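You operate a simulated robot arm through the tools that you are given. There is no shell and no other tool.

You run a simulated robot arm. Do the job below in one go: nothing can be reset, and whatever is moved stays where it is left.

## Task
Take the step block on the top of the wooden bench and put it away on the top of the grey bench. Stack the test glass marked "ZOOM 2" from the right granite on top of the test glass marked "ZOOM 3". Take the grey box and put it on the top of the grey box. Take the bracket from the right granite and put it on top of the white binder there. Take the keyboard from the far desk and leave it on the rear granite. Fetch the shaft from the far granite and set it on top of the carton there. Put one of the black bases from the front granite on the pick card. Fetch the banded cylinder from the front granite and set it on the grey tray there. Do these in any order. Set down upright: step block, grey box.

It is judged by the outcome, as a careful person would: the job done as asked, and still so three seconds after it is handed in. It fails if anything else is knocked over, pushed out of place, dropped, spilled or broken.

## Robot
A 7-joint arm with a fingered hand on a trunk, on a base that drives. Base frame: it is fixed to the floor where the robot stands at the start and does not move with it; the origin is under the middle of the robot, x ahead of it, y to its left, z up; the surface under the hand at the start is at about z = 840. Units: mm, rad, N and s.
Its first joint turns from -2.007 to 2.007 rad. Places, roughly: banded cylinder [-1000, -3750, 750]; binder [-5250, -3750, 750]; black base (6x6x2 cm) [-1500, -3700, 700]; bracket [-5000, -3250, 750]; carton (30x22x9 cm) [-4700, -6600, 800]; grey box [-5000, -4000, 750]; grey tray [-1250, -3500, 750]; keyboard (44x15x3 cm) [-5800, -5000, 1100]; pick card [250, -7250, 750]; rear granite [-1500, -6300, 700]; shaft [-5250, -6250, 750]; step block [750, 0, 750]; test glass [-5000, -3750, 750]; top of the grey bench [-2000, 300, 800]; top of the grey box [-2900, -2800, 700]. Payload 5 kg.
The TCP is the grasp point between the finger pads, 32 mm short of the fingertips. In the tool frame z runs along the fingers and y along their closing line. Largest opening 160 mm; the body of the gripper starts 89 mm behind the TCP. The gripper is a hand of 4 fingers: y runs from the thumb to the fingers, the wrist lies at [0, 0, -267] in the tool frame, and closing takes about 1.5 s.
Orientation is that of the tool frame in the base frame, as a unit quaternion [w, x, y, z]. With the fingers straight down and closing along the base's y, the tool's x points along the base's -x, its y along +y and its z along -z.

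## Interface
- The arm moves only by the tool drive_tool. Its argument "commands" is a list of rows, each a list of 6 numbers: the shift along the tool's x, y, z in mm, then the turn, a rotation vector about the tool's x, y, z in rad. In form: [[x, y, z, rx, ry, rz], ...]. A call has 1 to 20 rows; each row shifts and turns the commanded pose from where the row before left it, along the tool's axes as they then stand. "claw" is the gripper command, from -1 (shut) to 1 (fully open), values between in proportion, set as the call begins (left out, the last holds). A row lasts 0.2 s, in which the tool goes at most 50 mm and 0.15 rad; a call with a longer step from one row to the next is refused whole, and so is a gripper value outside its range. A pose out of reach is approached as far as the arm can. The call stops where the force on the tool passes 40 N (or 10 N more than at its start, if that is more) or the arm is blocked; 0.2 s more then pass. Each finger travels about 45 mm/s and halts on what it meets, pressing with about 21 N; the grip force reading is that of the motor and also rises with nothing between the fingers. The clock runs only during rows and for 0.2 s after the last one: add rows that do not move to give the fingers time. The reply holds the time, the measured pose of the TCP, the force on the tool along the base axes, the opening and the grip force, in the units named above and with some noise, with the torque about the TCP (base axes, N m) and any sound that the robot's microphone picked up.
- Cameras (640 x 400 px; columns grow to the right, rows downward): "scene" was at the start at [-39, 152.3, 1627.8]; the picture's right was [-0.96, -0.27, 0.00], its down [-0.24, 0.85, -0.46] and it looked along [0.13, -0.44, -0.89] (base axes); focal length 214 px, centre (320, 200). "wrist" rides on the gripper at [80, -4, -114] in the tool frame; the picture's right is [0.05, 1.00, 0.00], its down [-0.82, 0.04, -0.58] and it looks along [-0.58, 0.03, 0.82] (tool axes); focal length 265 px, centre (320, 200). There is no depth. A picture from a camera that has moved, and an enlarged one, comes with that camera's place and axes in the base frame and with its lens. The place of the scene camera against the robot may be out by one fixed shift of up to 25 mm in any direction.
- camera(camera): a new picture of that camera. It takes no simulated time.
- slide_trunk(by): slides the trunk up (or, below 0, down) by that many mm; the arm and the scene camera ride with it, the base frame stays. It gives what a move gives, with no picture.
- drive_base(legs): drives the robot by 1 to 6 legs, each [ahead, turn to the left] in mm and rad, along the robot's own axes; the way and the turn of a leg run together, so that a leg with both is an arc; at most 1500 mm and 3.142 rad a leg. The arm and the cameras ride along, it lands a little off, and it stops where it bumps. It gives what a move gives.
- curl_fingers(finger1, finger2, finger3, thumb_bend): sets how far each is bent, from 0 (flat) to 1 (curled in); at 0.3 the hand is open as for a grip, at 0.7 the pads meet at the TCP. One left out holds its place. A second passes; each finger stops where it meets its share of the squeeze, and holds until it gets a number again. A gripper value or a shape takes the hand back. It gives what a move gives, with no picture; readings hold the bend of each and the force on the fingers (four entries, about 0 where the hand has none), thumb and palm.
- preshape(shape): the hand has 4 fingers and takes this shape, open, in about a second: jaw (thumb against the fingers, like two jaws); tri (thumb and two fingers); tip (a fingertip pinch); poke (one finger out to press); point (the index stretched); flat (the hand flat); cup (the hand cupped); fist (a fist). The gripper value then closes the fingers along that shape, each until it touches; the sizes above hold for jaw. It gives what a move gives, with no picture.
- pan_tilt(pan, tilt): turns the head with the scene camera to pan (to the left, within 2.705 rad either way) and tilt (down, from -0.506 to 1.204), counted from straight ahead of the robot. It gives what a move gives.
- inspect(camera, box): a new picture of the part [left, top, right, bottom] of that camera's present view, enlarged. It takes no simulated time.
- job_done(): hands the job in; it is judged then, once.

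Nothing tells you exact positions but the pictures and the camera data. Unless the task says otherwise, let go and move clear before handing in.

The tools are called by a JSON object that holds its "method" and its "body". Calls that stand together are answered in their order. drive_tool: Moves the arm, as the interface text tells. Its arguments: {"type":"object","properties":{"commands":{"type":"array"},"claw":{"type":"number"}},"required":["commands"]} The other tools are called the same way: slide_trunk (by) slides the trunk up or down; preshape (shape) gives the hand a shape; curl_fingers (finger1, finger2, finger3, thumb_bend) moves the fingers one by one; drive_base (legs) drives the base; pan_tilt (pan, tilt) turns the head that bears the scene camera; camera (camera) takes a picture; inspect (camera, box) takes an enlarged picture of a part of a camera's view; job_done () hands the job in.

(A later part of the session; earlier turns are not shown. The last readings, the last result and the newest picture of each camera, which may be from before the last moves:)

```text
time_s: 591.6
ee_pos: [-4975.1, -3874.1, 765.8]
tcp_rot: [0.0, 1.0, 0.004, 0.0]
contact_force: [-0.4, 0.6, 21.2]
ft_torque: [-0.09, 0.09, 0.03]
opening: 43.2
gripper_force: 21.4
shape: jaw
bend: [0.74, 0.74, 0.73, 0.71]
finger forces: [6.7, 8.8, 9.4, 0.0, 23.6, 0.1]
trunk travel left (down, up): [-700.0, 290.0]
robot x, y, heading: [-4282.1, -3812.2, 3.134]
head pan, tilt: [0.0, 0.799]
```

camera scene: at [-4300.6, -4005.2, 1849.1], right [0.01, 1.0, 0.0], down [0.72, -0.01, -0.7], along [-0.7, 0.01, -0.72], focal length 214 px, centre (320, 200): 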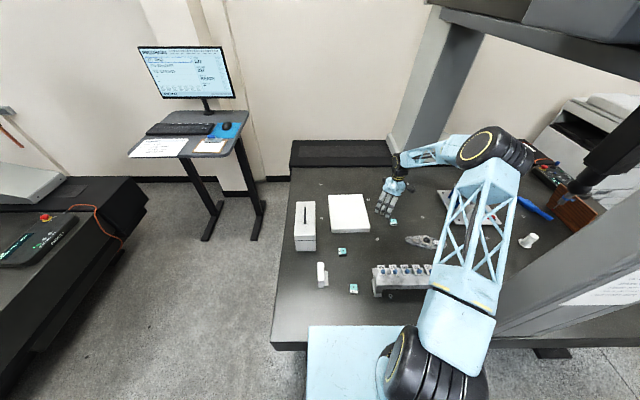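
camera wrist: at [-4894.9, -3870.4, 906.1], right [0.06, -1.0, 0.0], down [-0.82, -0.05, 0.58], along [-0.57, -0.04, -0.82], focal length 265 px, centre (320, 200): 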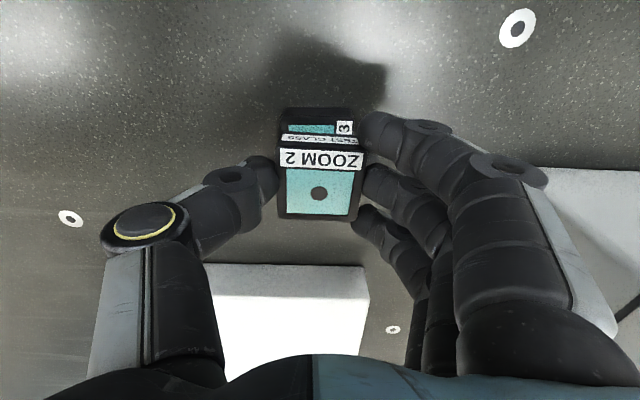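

Solid contact. Backing off 1 mm, releasing and lifting.

{"method": "drive_tool", "body": {"commands": [[0, 0, -1, 0, 0, 0], [0, 0, 0, 0, 0, 0]]}}

{"method": "drive_tool", "body": {"commands": [[0, 0, 0, 0, 0, 0], [0, 0, 0, 0, 0, 0], [0, 0, 0, 0, 0, 0], [0, 0, 0, 0, 0, 0], [0, 0, 0, 0, 0, 0], [0, 0, 0, 0, 0, 0]], "claw": 0.4}}

{"method": "drive_tool", "body": {"commands": [[0, 0, -10, 0, 0, 0], [0, 0, -30, 0, 0, 0], [0, 0, -45, 0, 0, 0], [0, 0, -45, 0, 0, 0], [0, 0, 0, 0, 0, 0]]}}

{"method": "camera", "body": {"camera": "wrist"}}

```text
time_s: 592.2
ee_pos: [-4973.4, -3874.1, 768.1]
tcp_rot: [0.0, 1.0, 0.004, 0.0]
contact_force: [-2.6, -1.4, 12.9]
ft_torque: [-0.09, 0.16, 0.04]
opening: 43.3
gripper_force: 21.4
shape: jaw
bend: [0.74, 0.74, 0.73, 0.71]
finger forces: [6.2, 8.8, 9.6, 0.0, 22.2, 0.1]
trunk travel left (down, up): [-700.0, 290.0]
robot x, y, heading: [-4281.0, -3812.8, 3.132]
head pan, tilt: [0.0, 0.799]
```

```text
time_s: 593.6
ee_pos: [-4973.0, -3872.8, 766.4]
tcp_rot: [0.0, 1.0, 0.005, 0.001]
contact_force: [0.1, 0.5, 1.0]
ft_torque: [-0.02, -0.03, 0.0]
opening: 111.6
gripper_force: 0.0
shape: jaw
bend: [0.67, 0.67, 0.67, 0.63]
finger forces: [0.0, 0.0, 0.0, 0.0, 0.1, 0.0]
trunk travel left (down, up): [-700.0, 290.0]
robot x, y, heading: [-4280.3, -3811.2, 3.135]
head pan, tilt: [0.0, 0.799]
```

```text
time_s: 594.8
ee_pos: [-4971.5, -3873.6, 892.8]
tcp_rot: [0.0, 1.0, 0.005, 0.001]
contact_force: [-0.2, -0.4, 0.2]
ft_torque: [0.0, 0.02, 0.03]
opening: 111.5
gripper_force: 0.1
shape: jaw
bend: [0.67, 0.67, 0.67, 0.63]
finger forces: [0.0, 0.0, 0.1, 0.0, 0.0, 0.1]
trunk travel left (down, up): [-700.0, 290.0]
robot x, y, heading: [-4280.9, -3814.0, 3.134]
head pan, tilt: [0.0, 0.799]
```

```text
taken
camera wrist: at [-4890.2, -3868.1, 1007.8], right [0.06, -1.0, 0.0], down [-0.82, -0.05, 0.58], along [-0.57, -0.04, -0.82], focal length 265 px, centre (320, 200)
```

wrist: 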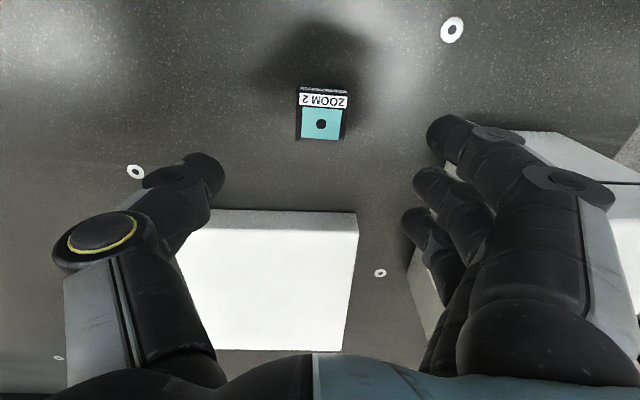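

ZOOM 2 sits squarely on ZOOM 3. Next the bracket.

{"method": "drive_tool", "body": {"commands": [[0, 0, -40, 0, 0, 0], [0, 0, -30, 0, 0, 0], [-6, -44, 0, 0, 0, 0], [-6, -44, 0, 0, 0, 0], [-6, -44, 0, 0, 0, 0], [-6, -44, 0, 0, 0, 0], [-6, -44, 0, 0, 0, 0], [-6, -44, 0, 0, 0, 0], [-6, -44, 0, 0, 0, 0], [-6, -44, 0, 0, 0, 0], [-6, -44, 0, 0, 0, 0], [0, -44, 0, 0, 0, 0], [0, 0, 0, 0, 0, 0]], "claw": 1}}

{"method": "camera", "body": {"camera": "wrist"}}

{"method": "inspect", "body": {"camera": "scene", "box": [300, 180, 500, 300]}}

```text
time_s: 597.6
ee_pos: [-5034.4, -3435.9, 967.3]
tcp_rot: [-0.001, 1.0, 0.006, 0.001]
contact_force: [0.3, -0.7, -0.3]
ft_torque: [0.03, 0.03, -0.03]
opening: 159.8
gripper_force: 0.0
shape: jaw
bend: [0.3, 0.3, 0.3, 0.3]
finger forces: [0.0, 0.0, 0.0, 0.0, 0.0, 0.0]
trunk travel left (down, up): [-700.0, 290.0]
robot x, y, heading: [-4280.5, -3812.6, 3.132]
head pan, tilt: [0.0, 0.799]
```

```text
taken
camera wrist: at [-4952.5, -3429.7, 1080.8], right [0.06, -1.0, 0.0], down [-0.82, -0.05, 0.58], along [-0.57, -0.04, -0.82], focal length 265 px, centre (320, 200)
```

wrist: 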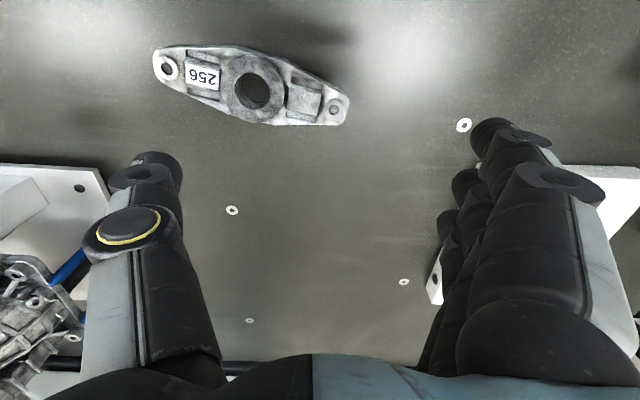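

```text
3.20 times, centred on (400, 240) of scene
camera zoom: at [-4300.9, -4005.3, 1849.0], right [0.01, 1.0, 0.0], down [0.72, -0.01, -0.7], along [-0.7, 0.01, -0.72], focal length 686 px, centre (64, 72)
```

zoom: 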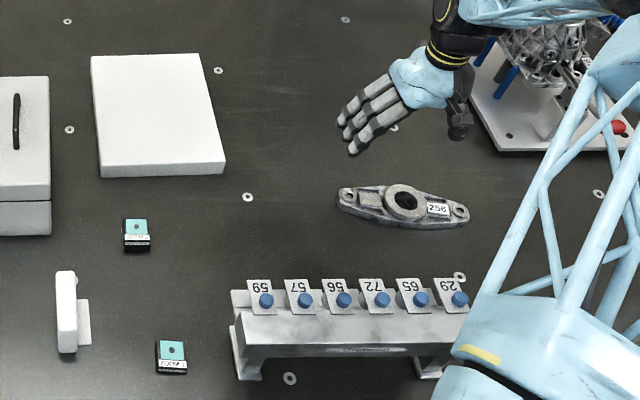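

The bracket (part 256) lies from (−5014, −3239) to (−5056, −3474), ring centre ≈ (−5036, −3351). I'll turn the hand to close across its width.

{"method": "drive_tool", "body": {"commands": [[0, 0, 0, 0, 0, -0.1384], [0, 0, 0, 0, 0, -0.1384], [0, 0, 0, 0, 0, -0.1384], [0, 0, 0, 0, 0, -0.1384], [0, 0, 0, 0, 0, -0.1384], [0, 0, 0, 0, 0, -0.1384], [0, 0, 0, 0, 0, -0.1384], [0, 0, 0, 0, 0, -0.1384], [0, 0, 0, 0, 0, -0.1384], [0, 0, 0, 0, 0, -0.1384], [0, 0, 0, 0, 0, 0]]}}

{"method": "drive_tool", "body": {"commands": [[40, -6, 20, 0, 0, 0], [40, -6, 20, 0, 0, 0], [5, -4, 40, 0, 0, 0], [0, 0, 40, 0, 0, 0], [0, 0, 0, 0, 0, 0]]}}

{"method": "camera", "body": {"camera": "wrist"}}

{"method": "camera", "body": {"camera": "scene"}}

```text
time_s: 600.0
ee_pos: [-5032.8, -3433.9, 966.1]
tcp_rot: [0.0, 0.766, 0.643, 0.001]
contact_force: [-0.7, 0.4, 0.4]
ft_torque: [-0.02, 0.01, -0.01]
opening: 159.8
gripper_force: 0.0
shape: jaw
bend: [0.3, 0.3, 0.3, 0.3]
finger forces: [0.0, 0.0, 0.0, 0.1, 0.0, 0.0]
trunk travel left (down, up): [-700.0, 290.0]
robot x, y, heading: [-4280.4, -3812.9, 3.133]
head pan, tilt: [0.0, 0.799]
```

```text
time_s: 601.2
ee_pos: [-5034.1, -3348.3, 846.6]
tcp_rot: [0.001, 0.766, 0.642, 0.001]
contact_force: [-0.3, 0.3, 0.8]
ft_torque: [-0.01, -0.01, 0.02]
opening: 160.1
gripper_force: 0.1
shape: jaw
bend: [0.3, 0.3, 0.3, 0.3]
finger forces: [0.0, 0.0, 0.0, 0.0, 0.1, 0.0]
trunk travel left (down, up): [-700.0, 290.0]
robot x, y, heading: [-4283.1, -3812.7, 3.133]
head pan, tilt: [0.0, 0.799]
```

```text
taken
camera wrist: at [-5022.9, -3267.9, 960.5], right [0.99, -0.12, 0.0], down [-0.1, -0.81, 0.58], along [-0.07, -0.57, -0.82], focal length 265 px, centre (320, 200)
```

wrist: 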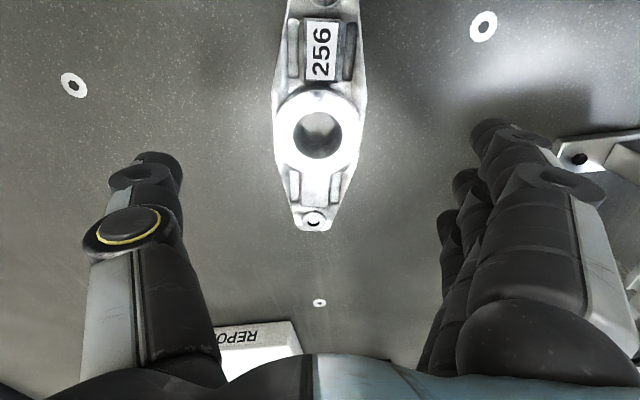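

```text
taken
camera scene: at [-4300.8, -4004.8, 1849.1], right [0.01, 1.0, 0.0], down [0.72, -0.01, -0.7], along [-0.7, 0.01, -0.72], focal length 214 px, centre (320, 200)
```

scene: 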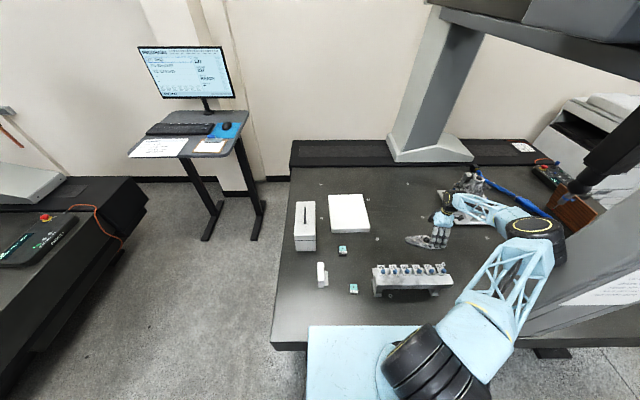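

{"method": "drive_tool", "body": {"commands": [[-5, -1, 35, 0, 0, 0], [0, 0, 35, 0, 0, 0], [0, 0, 18, 0, 0, 0], [0, 0, 8, 0, 0, 0], [0, 0, 0, 0, 0, 0]]}}

{"method": "camera", "body": {"camera": "wrist"}}

{"method": "drive_tool", "body": {"commands": [[0, 0, 0, 0, 0, 0], [0, 0, 0, 0, 0, 0], [0, 0, 0, 0, 0, 0], [0, 0, 0, 0, 0, 0], [0, 0, 0, 0, 0, 0], [0, 0, 0, 0, 0, 0], [0, 0, 0, 0, 0, 0], [0, 0, 0, 0, 0, 0], [0, 0, 0, 0, 0, 0], [0, 0, 0, 0, 0, 0], [0, 0, 0, 0, 0, 0], [0, 0, 0, 0, 0, 0]], "claw": -1}}

{"method": "camera", "body": {"camera": "wrist"}}

```text
time_s: 602.4
ee_pos: [-5034.5, -3352.1, 757.6]
tcp_rot: [-0.001, 0.767, 0.642, 0.001]
contact_force: [-0.8, -1.0, 0.1]
ft_torque: [-0.01, 0.01, 0.02]
opening: 160.1
gripper_force: 0.1
shape: jaw
bend: [0.3, 0.3, 0.3, 0.3]
finger forces: [0.1, 0.0, 0.0, 0.1, 0.1, 0.1]
out of reach, approached as far as the arm can: row 4
trunk travel left (down, up): [-700.0, 290.0]
robot x, y, heading: [-4280.6, -3812.2, 3.129]
head pan, tilt: [0.0, 0.799]
```

```text
taken
camera wrist: at [-5023.2, -3271.7, 871.2], right [0.99, -0.12, 0.0], down [-0.1, -0.81, 0.58], along [-0.07, -0.57, -0.82], focal length 265 px, centre (320, 200)
```

wrist: 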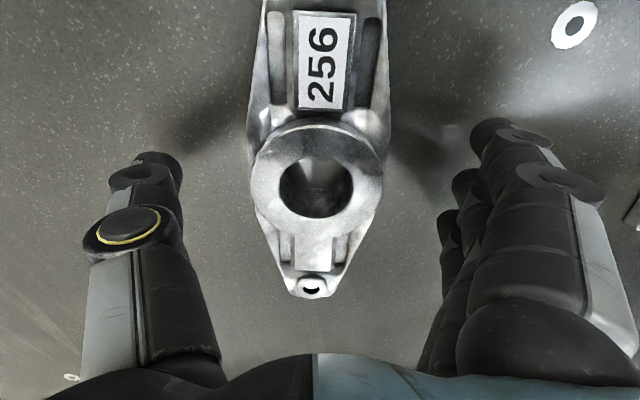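

```text
time_s: 605.0
ee_pos: [-5033.7, -3352.3, 757.9]
tcp_rot: [0.0, 0.767, 0.642, 0.001]
contact_force: [-0.1, 0.0, -0.3]
ft_torque: [-0.03, -0.13, 0.07]
opening: 67.8
gripper_force: 21.0
shape: jaw
bend: [0.73, 0.73, 0.73, 0.7]
finger forces: [6.1, 6.6, 5.2, 0.1, 18.5, 0.1]
trunk travel left (down, up): [-700.0, 290.0]
robot x, y, heading: [-4283.1, -3811.3, 3.129]
head pan, tilt: [0.0, 0.799]
```

```text
taken
camera wrist: at [-5023.1, -3271.7, 871.2], right [0.99, -0.12, 0.0], down [-0.1, -0.81, 0.58], along [-0.07, -0.57, -0.82], focal length 265 px, centre (320, 200)
```

wrist: 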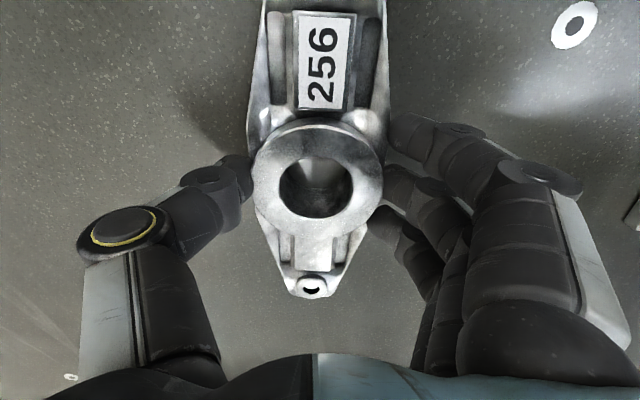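

All fingers are on the ring. Lifting gently.

{"method": "drive_tool", "body": {"commands": [[0, 0, -4, 0, 0, 0], [0, 0, -6, 0, 0, 0], [0, 0, -10, 0, 0, 0], [0, 0, 0, 0, 0, 0]]}}

{"method": "camera", "body": {"camera": "wrist"}}

```text
time_s: 606.0
ee_pos: [-5033.8, -3353.5, 778.4]
tcp_rot: [0.001, 0.767, 0.642, 0.001]
contact_force: [0.0, -0.2, -5.2]
ft_torque: [0.02, 0.0, 0.04]
opening: 67.7
gripper_force: 21.1
shape: jaw
bend: [0.73, 0.73, 0.73, 0.7]
finger forces: [6.2, 6.5, 5.0, 0.1, 18.5, 0.0]
trunk travel left (down, up): [-700.0, 290.0]
robot x, y, heading: [-4281.7, -3813.8, 3.13]
head pan, tilt: [0.0, 0.799]
```

```text
taken
camera wrist: at [-5022.4, -3271.8, 890.6], right [0.99, -0.12, 0.0], down [-0.1, -0.81, 0.58], along [-0.07, -0.57, -0.82], focal length 265 px, centre (320, 200)
```

wrist: 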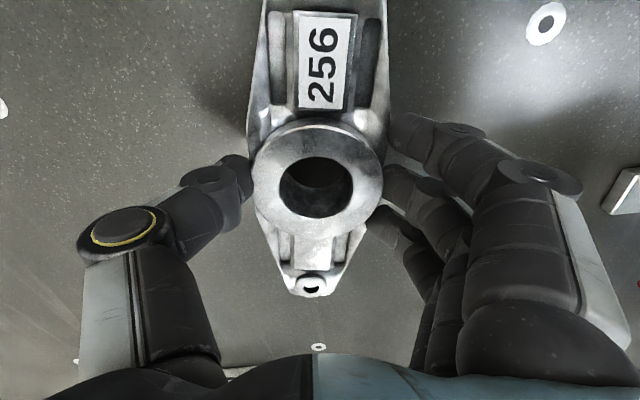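

Held level. Raising, squaring it up and moving it over the binder.

{"method": "drive_tool", "body": {"commands": [[0, 0, -35, 0, 0, 0], [0, 0, -35, 0, 0, 0], [0, 0, 0, 0, 0, -0.0875], [0, 0, 0, 0, 0, -0.0875], [-44.4, -15.6, 0, 0, 0, 0], [-44.4, -15.6, 0, 0, 0, 0], [-44.4, -15.6, 0, 0, 0, 0], [-44.4, -15.6, 0, 0, 0, 0], [-44.4, -15.6, 0, 0, 0, 0], [-44.4, -15.6, 0, 0, 0, 0], [-44.4, -15.6, 0, 0, 0, 0], [-44.4, -15.6, 0, 0, 0, 0], [-44.4, -15.6, 0, 0, 0, 0], [-44.4, -15.6, 0, 0, 0, 0], [0, 0, 0, 0, 0, 0]]}}

{"method": "camera", "body": {"camera": "wrist"}}

{"method": "inspect", "body": {"camera": "scene", "box": [280, 160, 480, 300]}}

```text
time_s: 609.2
ee_pos: [-5249.4, -3774.8, 845.4]
tcp_rot: [0.0, 0.752, 0.659, 0.001]
contact_force: [-0.3, -0.8, -5.4]
ft_torque: [-0.05, 0.0, -0.01]
opening: 65.7
gripper_force: 21.0
shape: jaw
bend: [0.73, 0.73, 0.74, 0.7]
finger forces: [6.9, 7.1, 7.4, 0.1, 17.5, 0.0]
out of reach, approached as far as the arm can: row 4
trunk travel left (down, up): [-700.0, 290.0]
robot x, y, heading: [-4282.4, -3814.6, 3.13]
head pan, tilt: [0.0, 0.799]
```

```text
taken
camera wrist: at [-5242.2, -3694.5, 958.9], right [1.0, -0.08, 0.0], down [-0.07, -0.81, 0.58], along [-0.05, -0.57, -0.82], focal length 265 px, centre (320, 200)
```

wrist: 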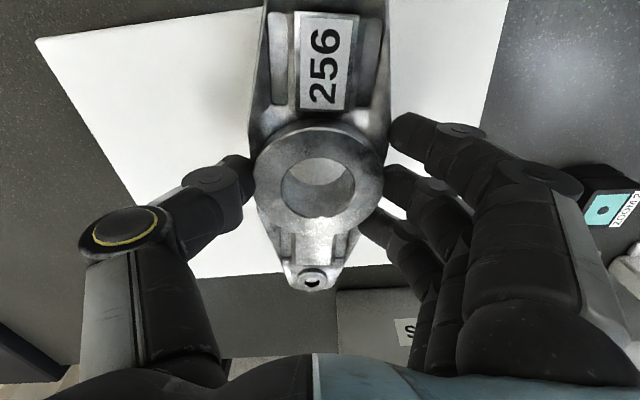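

```text
2.86 times, centred on (380, 230) of scene
camera zoom: at [-4301.6, -4004.4, 1849.2], right [0.01, 1.0, 0.0], down [0.72, -0.01, -0.7], along [-0.7, 0.01, -0.72], focal length 613 px, centre (149, 114)
```

zoom: 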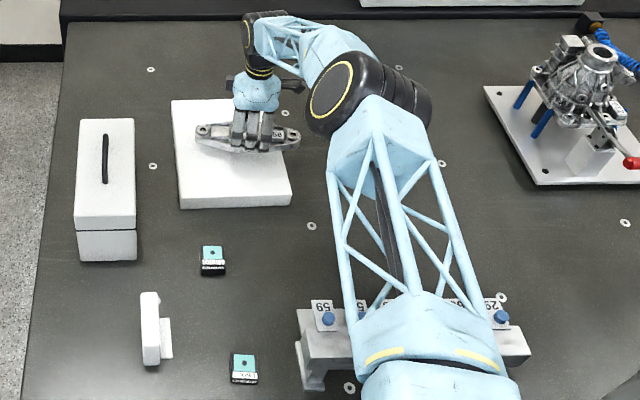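

Slightly too far north and west; adjusting by (+34, −26) so that the bracket sits within the binder.

{"method": "drive_tool", "body": {"commands": [[-11, 18, 0, 0, 0, 0], [-11, 18, 0, 0, 0, -0.06], [0, 0, 0, 0, 0, -0.06], [0, 0, 0, 0, 0, 0]]}}

{"method": "drive_tool", "body": {"commands": [[0, 0, 20, 0, 0, 0], [0, 0, 15, 0, 0, 0], [0, 0, 0, 0, 0, 0]]}}

{"method": "inspect", "body": {"camera": "scene", "box": [280, 160, 480, 300]}}

{"method": "camera", "body": {"camera": "wrist"}}

```text
time_s: 610.2
ee_pos: [-5214.9, -3800.3, 845.5]
tcp_rot: [0.001, 0.712, 0.702, 0.0]
contact_force: [0.5, 0.5, -4.8]
ft_torque: [0.02, 0.02, 0.03]
opening: 65.4
gripper_force: 21.0
shape: jaw
bend: [0.73, 0.73, 0.74, 0.7]
finger forces: [6.8, 7.1, 7.2, 0.0, 17.6, 0.0]
trunk travel left (down, up): [-700.0, 290.0]
robot x, y, heading: [-4279.9, -3812.5, 3.129]
head pan, tilt: [0.0, 0.799]
```

```text
time_s: 611.0
ee_pos: [-5216.2, -3798.3, 811.1]
tcp_rot: [0.0, 0.711, 0.703, 0.001]
contact_force: [-0.5, -0.6, -5.6]
ft_torque: [0.01, 0.02, -0.02]
opening: 65.5
gripper_force: 21.3
shape: jaw
bend: [0.73, 0.73, 0.74, 0.7]
finger forces: [6.6, 7.2, 7.3, 0.1, 17.5, 0.0]
trunk travel left (down, up): [-700.0, 290.0]
robot x, y, heading: [-4280.6, -3815.6, 3.13]
head pan, tilt: [0.0, 0.799]
```

```text
2.86 times, centred on (380, 230) of scene
camera zoom: at [-4301.5, -4005.1, 1849.0], right [0.01, 1.0, 0.0], down [0.72, -0.01, -0.7], along [-0.7, 0.01, -0.72], focal length 613 px, centre (149, 114)
```

zoom: 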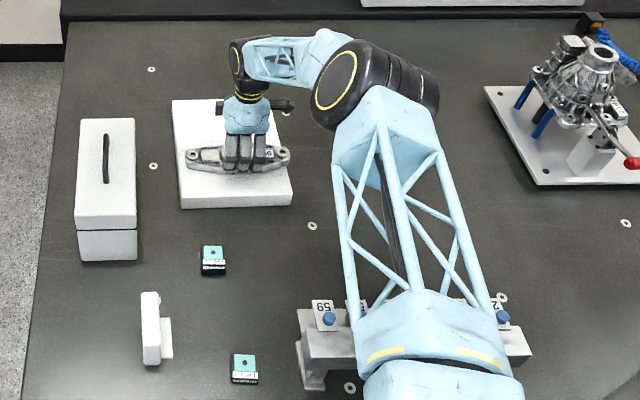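

```text
taken
camera wrist: at [-5218.1, -3718.4, 923.7], right [1.0, 0.04, 0.0], down [0.03, -0.82, 0.58], along [0.02, -0.58, -0.82], focal length 265 px, centre (320, 200)
```

wrist: 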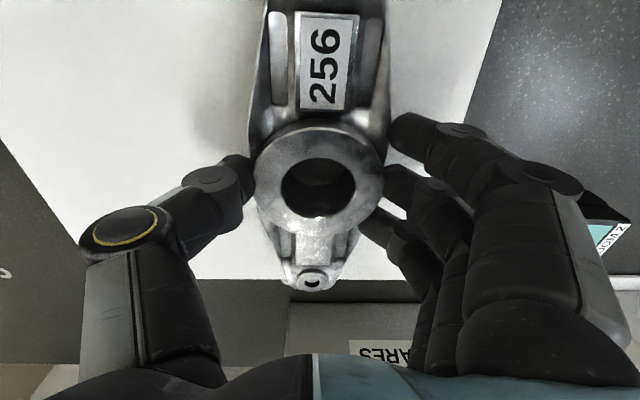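

{"method": "drive_tool", "body": {"commands": [[-8, 0, 6, 0, 0, 0], [0, 0, 4, 0, 0, 0], [0, 0, 0, 0, 0, 0]]}}

{"method": "drive_tool", "body": {"commands": [[0, 0, 4, 0, 0, 0], [0, 0, 0, 0, 0, 0]]}}

{"method": "drive_tool", "body": {"commands": [[0, 0, 3, 0, 0, 0], [0, 0, 0, 0, 0, 0]]}}

{"method": "drive_tool", "body": {"commands": [[0, 0, 3, 0, 0, 0], [0, 0, 0, 0, 0, 0]]}}

```text
time_s: 611.8
ee_pos: [-5215.6, -3807.0, 803.6]
tcp_rot: [-0.001, 0.712, 0.703, -0.001]
contact_force: [0.5, 2.6, 20.7]
ft_torque: [-0.33, -0.97, 0.17]
opening: 65.4
gripper_force: 20.9
shape: jaw
bend: [0.73, 0.73, 0.76, 0.7]
finger forces: [9.9, 8.0, 21.1, 0.0, 20.7, 0.0]
trunk travel left (down, up): [-700.0, 290.0]
robot x, y, heading: [-4281.8, -3809.6, 3.13]
head pan, tilt: [0.0, 0.799]
```

```text
time_s: 612.3
ee_pos: [-5216.4, -3806.2, 803.5]
tcp_rot: [-0.003, 0.712, 0.702, -0.001]
contact_force: [4.7, 1.0, 24.3]
ft_torque: [-0.31, -1.31, 0.19]
opening: 66.1
gripper_force: 20.8
shape: jaw
bend: [0.74, 0.73, 0.76, 0.7]
finger forces: [12.2, 8.4, 25.2, 0.0, 17.4, 0.1]
trunk travel left (down, up): [-700.0, 290.0]
robot x, y, heading: [-4283.5, -3812.5, 3.128]
head pan, tilt: [0.0, 0.799]
stopped in row 2: the force on the tool passed its limit at 42 N (the readings are from after the stop); the commanded pose is now the measured one
```

```text
time_s: 612.8
ee_pos: [-5219.7, -3807.3, 803.7]
tcp_rot: [-0.003, 0.712, 0.702, -0.002]
contact_force: [8.0, 1.0, 25.1]
ft_torque: [-0.33, -1.57, 0.12]
opening: 65.8
gripper_force: 21.2
shape: jaw
bend: [0.74, 0.73, 0.76, 0.7]
finger forces: [13.3, 9.3, 28.6, 0.0, 16.2, 0.0]
trunk travel left (down, up): [-700.0, 290.0]
robot x, y, heading: [-4276.5, -3810.2, 3.13]
head pan, tilt: [0.0, 0.799]
stopped in row 2: the force on the tool passed its limit at 42 N (the readings are from after the stop); the commanded pose is now the measured one
```

```text
time_s: 613.2
ee_pos: [-5220.0, -3806.6, 803.9]
tcp_rot: [-0.004, 0.712, 0.702, -0.004]
contact_force: [8.0, 0.3, 25.5]
ft_torque: [-0.32, -1.59, 0.14]
opening: 66.1
gripper_force: 21.0
shape: jaw
bend: [0.74, 0.73, 0.76, 0.7]
finger forces: [12.8, 9.4, 28.9, 0.1, 16.1, 0.0]
trunk travel left (down, up): [-700.0, 290.0]
robot x, y, heading: [-4277.6, -3813.2, 3.129]
head pan, tilt: [0.0, 0.799]
stopped in row 2: the force on the tool passed its limit at 42 N (the readings are from after the stop); the commanded pose is now the measured one
```

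It is down on the binder. Relieving pressure and releasing.

{"method": "drive_tool", "body": {"commands": [[0, 0, -2, 0, 0, 0], [0, 0, 0, 0, 0, 0]]}}

{"method": "drive_tool", "body": {"commands": [[0, 0, 0, 0, 0, 0], [0, 0, 0, 0, 0, 0], [0, 0, 0, 0, 0, 0], [0, 0, 0, 0, 0, 0], [0, 0, 0, 0, 0, 0], [0, 0, 0, 0, 0, 0], [0, 0, 0, 0, 0, 0]], "claw": 0.7}}

{"method": "drive_tool", "body": {"commands": [[0, 0, -10, 0, 0, 0], [0, 0, -35, 0, 0, 0], [0, 0, -45, 0, 0, 0], [0, 0, -45, 0, 0, 0], [0, 0, -40, 0, 0, 0], [0, 0, 0, 0, 0, 0]], "claw": 1}}

{"method": "camera", "body": {"camera": "wrist"}}

{"method": "inspect", "body": {"camera": "scene", "box": [280, 160, 480, 300]}}

```text
time_s: 613.8
ee_pos: [-5219.8, -3805.8, 804.1]
tcp_rot: [-0.004, 0.712, 0.702, -0.002]
contact_force: [3.9, 0.3, 21.1]
ft_torque: [-0.31, -1.22, 0.12]
opening: 66.0
gripper_force: 21.1
shape: jaw
bend: [0.74, 0.73, 0.76, 0.7]
finger forces: [10.9, 8.5, 26.6, 0.1, 18.0, 0.0]
trunk travel left (down, up): [-700.0, 290.0]
robot x, y, heading: [-4283.0, -3810.7, 3.132]
head pan, tilt: [0.0, 0.799]
```

```text
time_s: 615.4
ee_pos: [-5221.2, -3806.5, 801.4]
tcp_rot: [-0.004, 0.712, 0.702, -0.002]
contact_force: [0.5, 0.1, -0.8]
ft_torque: [0.01, 0.0, -0.01]
opening: 135.6
gripper_force: 0.1
shape: jaw
bend: [0.54, 0.54, 0.54, 0.5]
finger forces: [0.0, 0.1, 0.0, 0.0, 0.0, 0.1]
trunk travel left (down, up): [-700.0, 290.0]
robot x, y, heading: [-4279.5, -3814.9, 3.138]
head pan, tilt: [0.0, 0.799]
```

```text
time_s: 616.8
ee_pos: [-5218.1, -3807.3, 975.8]
tcp_rot: [-0.003, 0.712, 0.702, -0.002]
contact_force: [-0.6, 0.0, -0.5]
ft_torque: [0.02, 0.0, -0.01]
opening: 160.1
gripper_force: 0.0
shape: jaw
bend: [0.3, 0.3, 0.3, 0.3]
finger forces: [0.0, 0.0, 0.1, 0.1, 0.0, 0.1]
trunk travel left (down, up): [-700.0, 290.0]
robot x, y, heading: [-4280.2, -3806.8, 3.133]
head pan, tilt: [0.0, 0.799]
```

```text
taken
camera wrist: at [-5218.8, -3725.4, 1089.7], right [1.0, 0.04, -0.01], down [0.03, -0.82, 0.58], along [0.02, -0.58, -0.82], focal length 265 px, centre (320, 200)
```

wrist: 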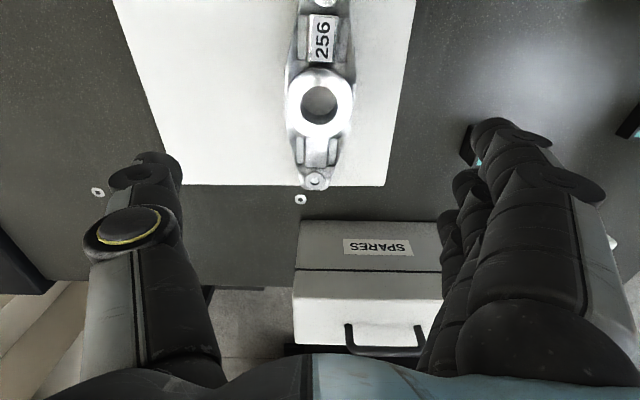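

```text
2.86 times, centred on (380, 230) of scene
camera zoom: at [-4301.4, -4005.1, 1849.0], right [0.01, 1.0, 0.0], down [0.72, -0.01, -0.7], along [-0.7, 0.01, -0.72], focal length 613 px, centre (149, 114)
```

zoom: 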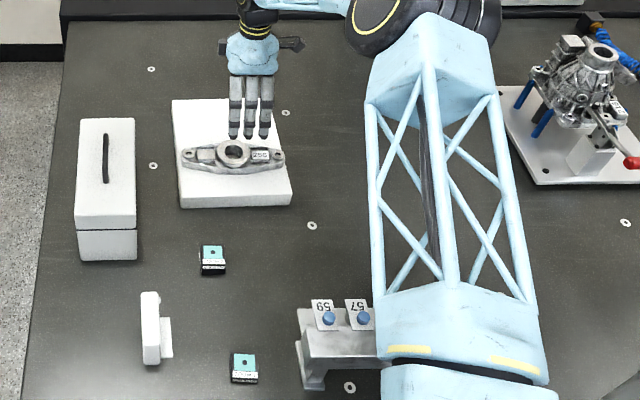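

The bracket lies on the binder. Next is the grey box ("SPARES"); first I look at its destination behind me.

{"method": "pan_tilt", "body": {"pan": -2.45, "tilt": 0.5}}

{"method": "camera", "body": {"camera": "scene"}}

{"method": "inspect", "body": {"camera": "scene", "box": [220, 150, 460, 300]}}

```text
time_s: 619.0
ee_pos: [-5217.2, -3806.5, 975.3]
tcp_rot: [-0.003, 0.712, 0.702, -0.002]
contact_force: [-0.7, -0.2, -0.2]
ft_torque: [0.03, -0.01, 0.03]
opening: 160.0
gripper_force: 0.1
shape: jaw
bend: [0.3, 0.3, 0.3, 0.3]
finger forces: [0.0, 0.1, 0.0, 0.1, 0.0, 0.1]
trunk travel left (down, up): [-700.0, 290.0]
robot x, y, heading: [-4276.2, -3811.7, 3.133]
head pan, tilt: [-2.45, 0.499]
```

```text
taken
camera scene: at [-4149.7, -3948.7, 1875.0], right [0.63, -0.78, 0.0], down [-0.37, -0.3, -0.88], along [0.68, 0.55, -0.48], focal length 214 px, centre (320, 200)
```

scene: 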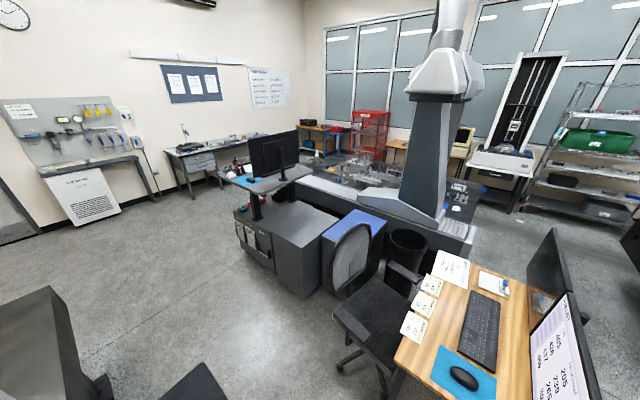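

```text
2.67 times, centred on (340, 225) of scene
camera zoom: at [-4149.7, -3948.7, 1875.0], right [0.63, -0.78, 0.0], down [-0.37, -0.3, -0.88], along [0.68, 0.55, -0.48], focal length 572 px, centre (267, 133)
```

zoom: 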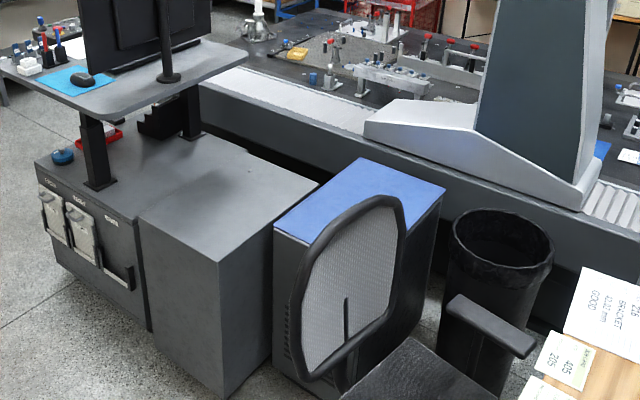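

The destination is the free top of the grey cabinet at (−2914, −2800). The grey box top is ≈870 with a handle bar along x at (−5109, −4094, ~908). Turning the hand and moving above the handle.

{"method": "drive_tool", "body": {"commands": [[0, 0, -30, 0, 0, 0.142], [0, 0, -20, 0, 0, 0.142], [0, 0, 0, 0, 0, 0.142], [0, 0, 0, 0, 0, 0.142], [0, 0, 0, 0, 0, 0.142], [0, 0, 0, 0, 0, 0.142], [0, 0, 0, 0, 0, 0.142], [0, 0, 0, 0, 0, 0.142], [0, 0, 0, 0, 0, 0.142], [0, 0, 0, 0, 0, 0.142], [0, 0, 0, 0, 0, 0.142], [0, 0, 0, 0, 0, 0]]}}

{"method": "drive_tool", "body": {"commands": [[15.4, 41, 0, 0, 0, 0], [15.4, 41, 0, 0, 0, 0], [15.4, 41, 0, 0, 0, 0], [15.4, 41, 0, 0, 0, 0], [15.4, 41, 0, 0, 0, 0], [15.4, 41, 0, 0, 0, 0], [15.4, 41, 0, 0, 0, 0], [0, 0, 0, 0, 0, 0]]}}

{"method": "camera", "body": {"camera": "wrist"}}

```text
time_s: 621.6
ee_pos: [-5219.3, -3806.7, 1026.8]
tcp_rot: [-0.001, 1.0, -0.004, -0.003]
contact_force: [-0.8, -0.1, -0.2]
ft_torque: [-0.04, -0.01, 0.02]
opening: 159.9
gripper_force: 0.0
shape: jaw
bend: [0.3, 0.3, 0.3, 0.3]
finger forces: [0.1, 0.0, 0.1, 0.0, 0.0, 0.0]
trunk travel left (down, up): [-700.0, 290.0]
robot x, y, heading: [-4281.8, -3813.7, 3.132]
head pan, tilt: [-2.45, 0.499]
```

```text
time_s: 623.4
ee_pos: [-5117.3, -4097.2, 1027.0]
tcp_rot: [0.0, 1.0, -0.004, -0.004]
contact_force: [-0.7, 0.1, 0.3]
ft_torque: [-0.02, -0.01, 0.02]
opening: 160.0
gripper_force: 0.1
shape: jaw
bend: [0.3, 0.3, 0.3, 0.3]
finger forces: [0.0, 0.1, 0.1, 0.0, 0.0, 0.1]
trunk travel left (down, up): [-700.0, 290.0]
robot x, y, heading: [-4278.9, -3812.6, 3.133]
head pan, tilt: [-2.45, 0.499]
```

```text
taken
camera wrist: at [-5034.6, -4093.1, 1140.1], right [0.04, -1.0, 0.0], down [-0.81, -0.04, 0.58], along [-0.58, -0.02, -0.81], focal length 265 px, centre (320, 200)
```

wrist: 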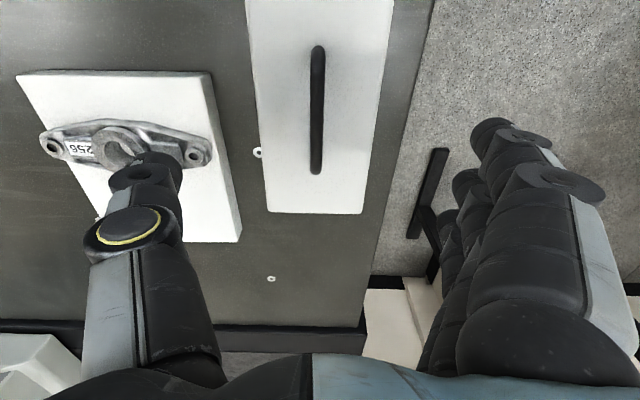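

Handle bar runs x −5166…−5058 at y≈−4092. Lowering around it.

{"method": "drive_tool", "body": {"commands": [[5, -5, 35, 0, 0, 0], [0, 0, 35, 0, 0, 0], [0, 0, 30, 0, 0, 0], [0, 0, 8, 0, 0, 0], [0, 0, 0, 0, 0, 0]]}}

{"method": "camera", "body": {"camera": "wrist"}}

```text
time_s: 624.6
ee_pos: [-5110.4, -4090.2, 918.2]
tcp_rot: [-0.002, 1.0, -0.004, -0.005]
contact_force: [-0.5, -0.2, -1.5]
ft_torque: [0.01, -0.01, 0.0]
opening: 159.9
gripper_force: 0.1
shape: jaw
bend: [0.3, 0.3, 0.3, 0.3]
finger forces: [0.0, 0.0, 0.0, 0.0, 0.1, 0.1]
trunk travel left (down, up): [-700.0, 290.0]
robot x, y, heading: [-4282.4, -3811.8, 3.137]
head pan, tilt: [-2.45, 0.499]
```

```text
taken
camera wrist: at [-5028.0, -4085.9, 1031.0], right [0.05, -1.0, 0.0], down [-0.81, -0.04, 0.58], along [-0.58, -0.02, -0.81], focal length 265 px, centre (320, 200)
```

wrist: 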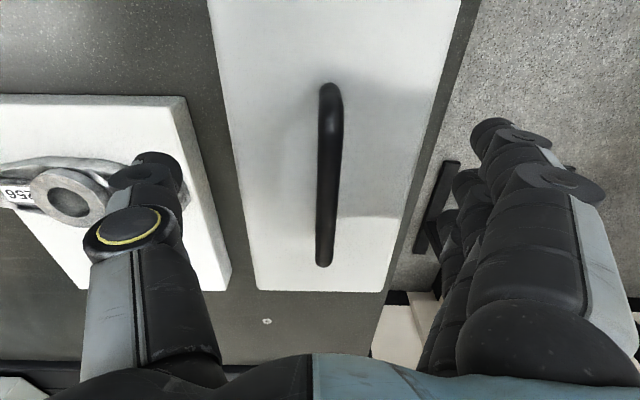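

{"method": "drive_tool", "body": {"commands": [[0, 3.5, 4, 0, 0, 0], [0, 0, 0, 0, 0, 0], [0, 0, 0, 0, 0, 0], [0, 0, 0, 0, 0, 0], [0, 0, 0, 0, 0, 0], [0, 0, 0, 0, 0, 0], [0, 0, 0, 0, 0, 0], [0, 0, 0, 0, 0, 0], [0, 0, 0, 0, 0, 0], [0, 0, 0, 0, 0, 0], [0, 0, 0, 0, 0, 0], [0, 0, 0, 0, 0, 0], [0, 0, 0, 0, 0, 0]], "claw": -1}}

{"method": "camera", "body": {"camera": "wrist"}}

```text
time_s: 627.4
ee_pos: [-5111.0, -4095.2, 914.1]
tcp_rot: [-0.002, 1.0, -0.003, -0.004]
contact_force: [-3.4, -4.5, 1.9]
ft_torque: [-0.1, 0.0, -0.07]
opening: 0.0
gripper_force: 21.2
shape: jaw
bend: [0.66, 0.65, 0.66, 0.69]
finger forces: [4.7, 0.0, 3.7, 0.0, 0.0, 0.0]
trunk travel left (down, up): [-700.0, 290.0]
robot x, y, heading: [-4281.1, -3812.8, 3.128]
head pan, tilt: [-2.45, 0.499]
```

```text
taken
camera wrist: at [-5028.3, -4090.2, 1027.5], right [0.05, -1.0, 0.0], down [-0.81, -0.04, 0.58], along [-0.58, -0.02, -0.81], focal length 265 px, centre (320, 200)
```

wrist: 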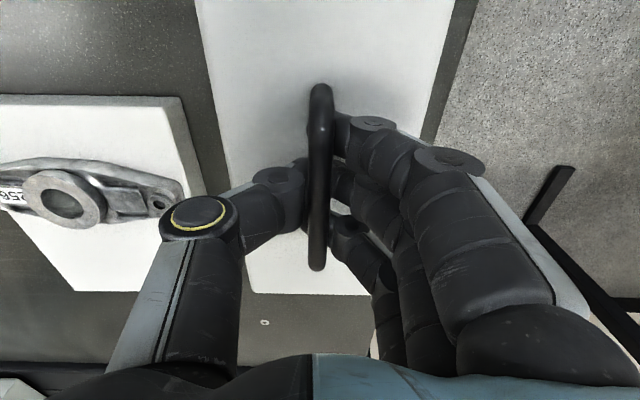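

The fingers and thumb have closed beneath the bar, hooking it. Lifting slowly.

{"method": "drive_tool", "body": {"commands": [[0, 0, -5, 0, 0, 0], [0, 0, -5, 0, 0, 0], [0, 0, -5, 0, 0, 0], [0, 0, -5, 0, 0, 0], [0, 0, 0, 0, 0, 0]]}}

{"method": "camera", "body": {"camera": "wrist"}}

```text
time_s: 628.6
ee_pos: [-5109.0, -4093.5, 932.1]
tcp_rot: [-0.001, 1.0, -0.004, -0.003]
contact_force: [-0.5, 0.0, -16.1]
ft_torque: [-0.05, -0.05, 0.0]
opening: 0.2
gripper_force: 21.1
shape: jaw
bend: [0.66, 0.64, 0.65, 0.69]
finger forces: [4.2, 0.0, 6.8, 0.0, 0.0, 0.0]
trunk travel left (down, up): [-700.0, 290.0]
robot x, y, heading: [-4280.4, -3812.5, 3.13]
head pan, tilt: [-2.45, 0.499]
```

```text
taken
camera wrist: at [-5027.4, -4088.6, 1044.9], right [0.05, -1.0, 0.0], down [-0.81, -0.04, 0.58], along [-0.58, -0.02, -0.81], focal length 265 px, centre (320, 200)
```

wrist: 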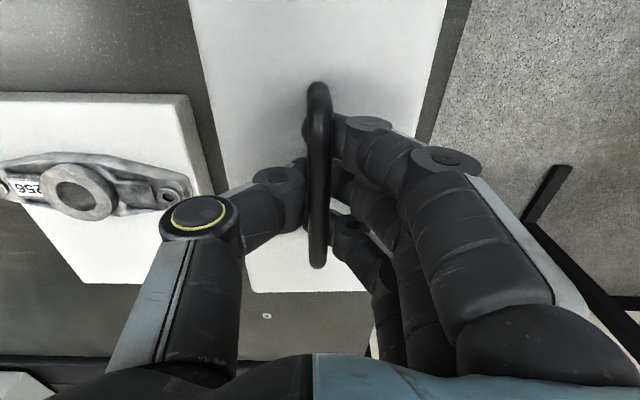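

The box (≈1.6 kg) hangs securely by its handle. Raising it clear and drawing it in toward me.

{"method": "drive_tool", "body": {"commands": [[0, 0, -20, 0, 0, 0], [0, 0, -25, 0, 0, 0], [0, 0, -25, 0, 0, 0], [0, 0, -25, 0, 0, 0], [0, 0, -15, 0, 0, 0], [0, 0, 0, 0, 0, 0]]}}

{"method": "pan_tilt", "body": {"pan": 0.1, "tilt": 0.8}}

{"method": "camera", "body": {"camera": "scene"}}

{"method": "camera", "body": {"camera": "wrist"}}

```text
time_s: 630.0
ee_pos: [-5106.7, -4093.1, 1040.7]
tcp_rot: [-0.001, 1.0, -0.003, -0.003]
contact_force: [-0.8, 0.1, -16.0]
ft_torque: [-0.05, -0.05, -0.02]
opening: 0.3
gripper_force: 21.3
shape: jaw
bend: [0.66, 0.64, 0.65, 0.69]
finger forces: [4.9, 0.1, 6.5, 0.1, 0.1, 0.1]
trunk travel left (down, up): [-700.0, 290.0]
robot x, y, heading: [-4284.9, -3814.4, 3.13]
head pan, tilt: [-2.45, 0.499]
```

```text
time_s: 632.3
ee_pos: [-5106.7, -4092.4, 1040.6]
tcp_rot: [-0.001, 1.0, -0.003, -0.004]
contact_force: [-0.5, 0.0, -16.1]
ft_torque: [-0.03, -0.1, 0.0]
opening: 0.0
gripper_force: 20.9
shape: jaw
bend: [0.67, 0.64, 0.65, 0.69]
finger forces: [4.5, 0.0, 7.0, 0.0, 0.0, 0.1]
trunk travel left (down, up): [-700.0, 290.0]
robot x, y, heading: [-4283.1, -3812.9, 3.128]
head pan, tilt: [0.099, 0.799]
```

```text
taken
camera scene: at [-4302.2, -4013.9, 1848.9], right [-0.09, 1.0, 0.0], down [0.71, 0.06, -0.7], along [-0.69, -0.06, -0.72], focal length 214 px, centre (320, 200)
```

scene: 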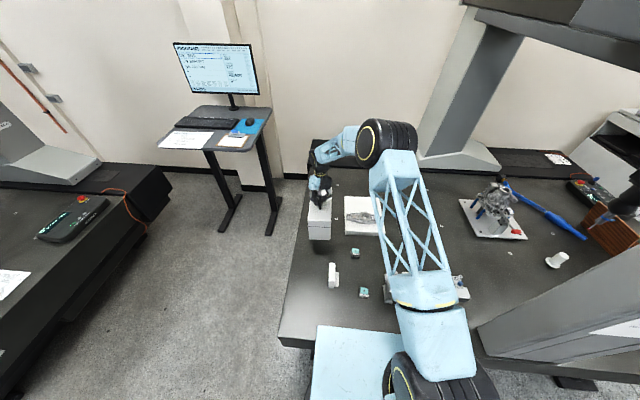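

```text
taken
camera wrist: at [-5024.6, -4088.9, 1154.3], right [0.05, -1.0, 0.0], down [-0.81, -0.04, 0.58], along [-0.58, -0.02, -0.81], focal length 265 px, centre (320, 200)
```

wrist: 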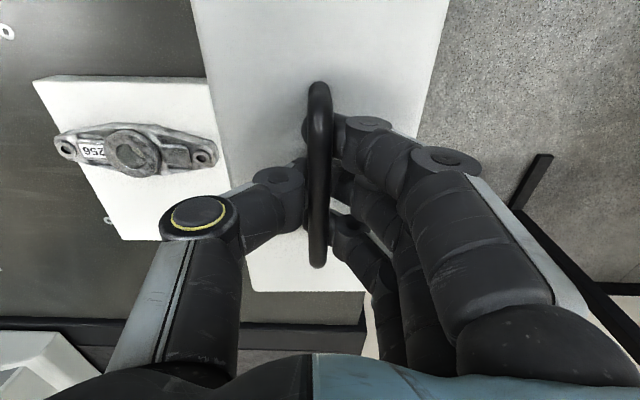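

{"method": "drive_tool", "body": {"commands": [[20, -9, 0, 0, 0, 0], [30, -13, 0, 0, 0, 0], [30, -13, 0, 0, 0, 0], [30, -13, 0, 0, 0, 0], [30, -13, 0, 0, 0, 0], [30, -13, 0, 0, 0, 0], [30, -13, 0, 0, 0, 0], [30, -13, 0, 0, 0, 0], [20, -9, 0, 0, 0, 0], [0, 0, 0, 0, 0, 0]]}}

{"method": "drive_base", "body": {"legs": [[-350, 0]]}}

{"method": "camera", "body": {"camera": "wrist"}}

```text
time_s: 634.5
ee_pos: [-4857.7, -3984.8, 1042.1]
tcp_rot: [-0.001, 1.0, -0.004, -0.003]
contact_force: [0.1, -0.9, -15.8]
ft_torque: [-0.07, -0.05, 0.02]
opening: 0.0
gripper_force: 20.7
shape: jaw
bend: [0.66, 0.64, 0.65, 0.69]
finger forces: [4.6, 0.0, 6.7, 0.0, 0.1, 0.0]
trunk travel left (down, up): [-700.0, 290.0]
robot x, y, heading: [-4281.8, -3814.9, 3.134]
head pan, tilt: [0.099, 0.799]
```

```text
time_s: 636.8
ee_pos: [-4514.0, -3985.3, 1042.1]
tcp_rot: [-0.001, 1.0, -0.005, -0.003]
contact_force: [1.2, -0.7, -15.1]
ft_torque: [-0.04, -0.12, 0.01]
opening: 0.3
gripper_force: 21.4
shape: jaw
bend: [0.67, 0.64, 0.65, 0.69]
finger forces: [4.8, 0.0, 7.7, 0.0, 0.0, 0.0]
trunk travel left (down, up): [-700.0, 290.0]
robot x, y, heading: [-3936.3, -3818.5, 3.125]
head pan, tilt: [0.099, 0.799]
```

```text
taken
camera wrist: at [-4430.9, -3982.5, 1155.5], right [0.04, -1.0, 0.0], down [-0.81, -0.03, 0.58], along [-0.58, -0.02, -0.81], focal length 265 px, centre (320, 200)
```

wrist: 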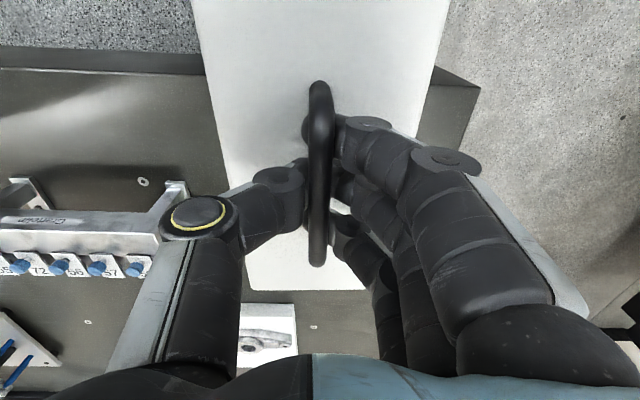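

{"method": "drive_base", "body": {"legs": [[-120, 0], [0, -0.8]]}}

{"method": "drive_base", "body": {"legs": [[0, -0.76]]}}

{"method": "pan_tilt", "body": {"pan": -0.6, "tilt": 0.6}}

{"method": "camera", "body": {"camera": "scene"}}

```text
time_s: 640.2
ee_pos: [-4340.8, -3515.8, 1043.0]
tcp_rot: [-0.003, 0.916, -0.402, -0.002]
contact_force: [-0.8, -1.0, -15.9]
ft_torque: [-0.07, 0.0, -0.01]
opening: 0.0
gripper_force: 21.2
shape: jaw
bend: [0.67, 0.64, 0.65, 0.69]
finger forces: [6.3, 0.0, 6.6, 0.0, 0.0, 0.1]
trunk travel left (down, up): [-700.0, 290.0]
robot x, y, heading: [-3823.6, -3820.8, 2.315]
head pan, tilt: [0.099, 0.799]
```

```text
time_s: 642.7
ee_pos: [-3985.6, -3240.1, 1041.5]
tcp_rot: [0.003, -0.7, 0.714, 0.002]
contact_force: [-1.0, 0.8, -15.6]
ft_torque: [-0.03, 0.05, -0.01]
opening: 0.0
gripper_force: 20.7
shape: jaw
bend: [0.67, 0.64, 0.65, 0.69]
finger forces: [6.4, 0.0, 6.8, 0.0, 0.0, 0.0]
trunk travel left (down, up): [-700.0, 290.0]
robot x, y, heading: [-3820.9, -3820.3, 1.546]
head pan, tilt: [0.099, 0.799]
```

```text
time_s: 643.8
ee_pos: [-3985.3, -3240.6, 1041.7]
tcp_rot: [0.003, -0.7, 0.714, 0.002]
contact_force: [-0.5, -0.5, -15.5]
ft_torque: [-0.05, 0.04, 0.03]
opening: 0.5
gripper_force: 20.7
shape: jaw
bend: [0.66, 0.64, 0.65, 0.69]
finger forces: [6.3, 0.1, 6.8, 0.0, 0.0, 0.0]
trunk travel left (down, up): [-700.0, 290.0]
robot x, y, heading: [-3820.6, -3821.3, 1.545]
head pan, tilt: [-0.6, 0.6]
```

```text
taken
camera scene: at [-3971.6, -3790.7, 1865.8], right [0.81, -0.58, 0.0], down [-0.33, -0.46, -0.82], along [0.48, 0.67, -0.57], focal length 214 px, centre (320, 200)
```

scene: 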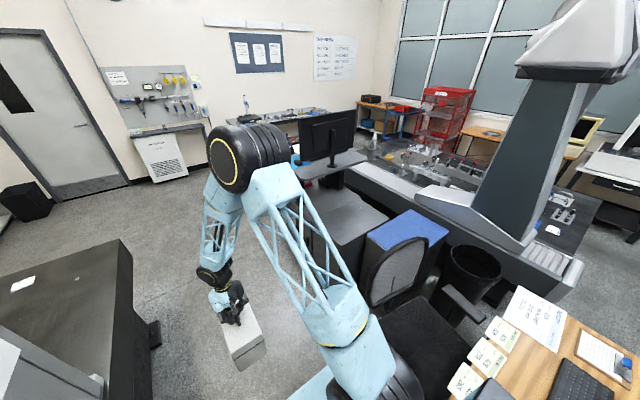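

Path is clear. Driving north, then turning to face the grey cabinet.

{"method": "drive_base", "body": {"legs": [[870, 0]]}}

{"method": "drive_base", "body": {"legs": [[0, -0.8]]}}

{"method": "drive_base", "body": {"legs": [[0, -0.74]]}}

{"method": "pan_tilt", "body": {"pan": 0, "tilt": 0.7}}

{"method": "camera", "body": {"camera": "scene"}}

{"method": "camera", "body": {"camera": "wrist"}}

```text
time_s: 648.4
ee_pos: [-3967.8, -2381.5, 1042.6]
tcp_rot: [0.003, -0.701, 0.713, 0.001]
contact_force: [0.6, 0.4, -16.4]
ft_torque: [-0.05, 0.01, 0.0]
opening: 0.0
gripper_force: 21.3
shape: jaw
bend: [0.66, 0.64, 0.65, 0.69]
finger forces: [7.4, 0.1, 6.5, 0.0, 0.0, 0.0]
trunk travel left (down, up): [-700.0, 290.0]
robot x, y, heading: [-3799.8, -2957.6, 1.548]
head pan, tilt: [-0.6, 0.6]
```

```text
time_s: 650.9
ee_pos: [-3512.4, -2431.4, 1041.3]
tcp_rot: [0.003, -0.377, 0.926, 0.001]
contact_force: [-0.5, 0.0, -14.8]
ft_torque: [-0.01, 0.02, -0.02]
opening: 0.0
gripper_force: 20.7
shape: jaw
bend: [0.66, 0.64, 0.65, 0.69]
finger forces: [7.1, 0.0, 6.8, 0.0, 0.0, 0.0]
trunk travel left (down, up): [-700.0, 290.0]
robot x, y, heading: [-3799.2, -2961.6, 0.769]
head pan, tilt: [-0.6, 0.6]
```

```text
time_s: 653.4
ee_pos: [-3233.3, -2763.7, 1041.5]
tcp_rot: [0.003, -0.016, 1.0, -0.001]
contact_force: [-0.5, 0.0, -15.5]
ft_torque: [0.01, 0.02, -0.01]
opening: 0.0
gripper_force: 20.8
shape: jaw
bend: [0.66, 0.64, 0.64, 0.69]
finger forces: [6.7, 0.0, 6.9, 0.0, 0.1, 0.0]
trunk travel left (down, up): [-700.0, 290.0]
robot x, y, heading: [-3802.3, -2960.6, 0.027]
head pan, tilt: [-0.6, 0.6]
```

```text
time_s: 654.4
ee_pos: [-3232.1, -2765.2, 1042.2]
tcp_rot: [0.003, -0.017, 1.0, -0.001]
contact_force: [0.6, -0.1, -15.3]
ft_torque: [-0.03, 0.03, -0.03]
opening: 0.1
gripper_force: 20.9
shape: jaw
bend: [0.66, 0.64, 0.64, 0.69]
finger forces: [7.7, 0.0, 7.0, 0.1, 0.1, 0.0]
trunk travel left (down, up): [-700.0, 290.0]
robot x, y, heading: [-3804.5, -2959.9, 0.026]
head pan, tilt: [0.0, 0.7]
```

```text
taken
camera scene: at [-3777.7, -2744.8, 1857.2], right [0.03, -1.0, 0.0], down [-0.64, -0.02, -0.76], along [0.76, 0.02, -0.64], focal length 214 px, centre (320, 200)
```

scene: 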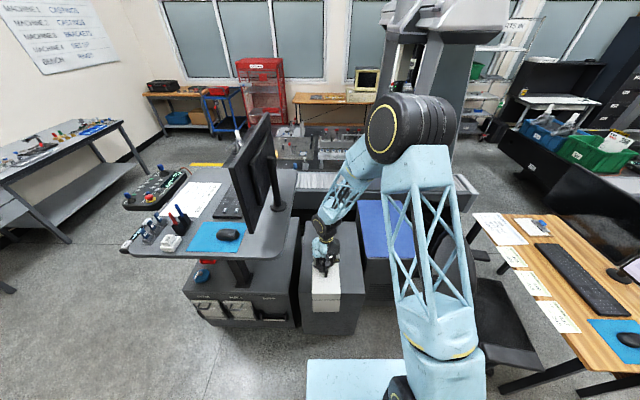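

```text
taken
camera wrist: at [-3312.4, -2770.6, 1154.7], right [-0.08, 1.0, 0.0], down [0.81, 0.07, 0.58], along [0.58, 0.05, -0.81], focal length 265 px, centre (320, 200)
```

wrist: 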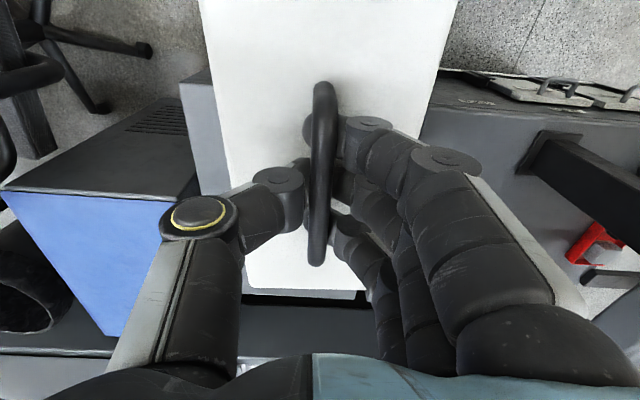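

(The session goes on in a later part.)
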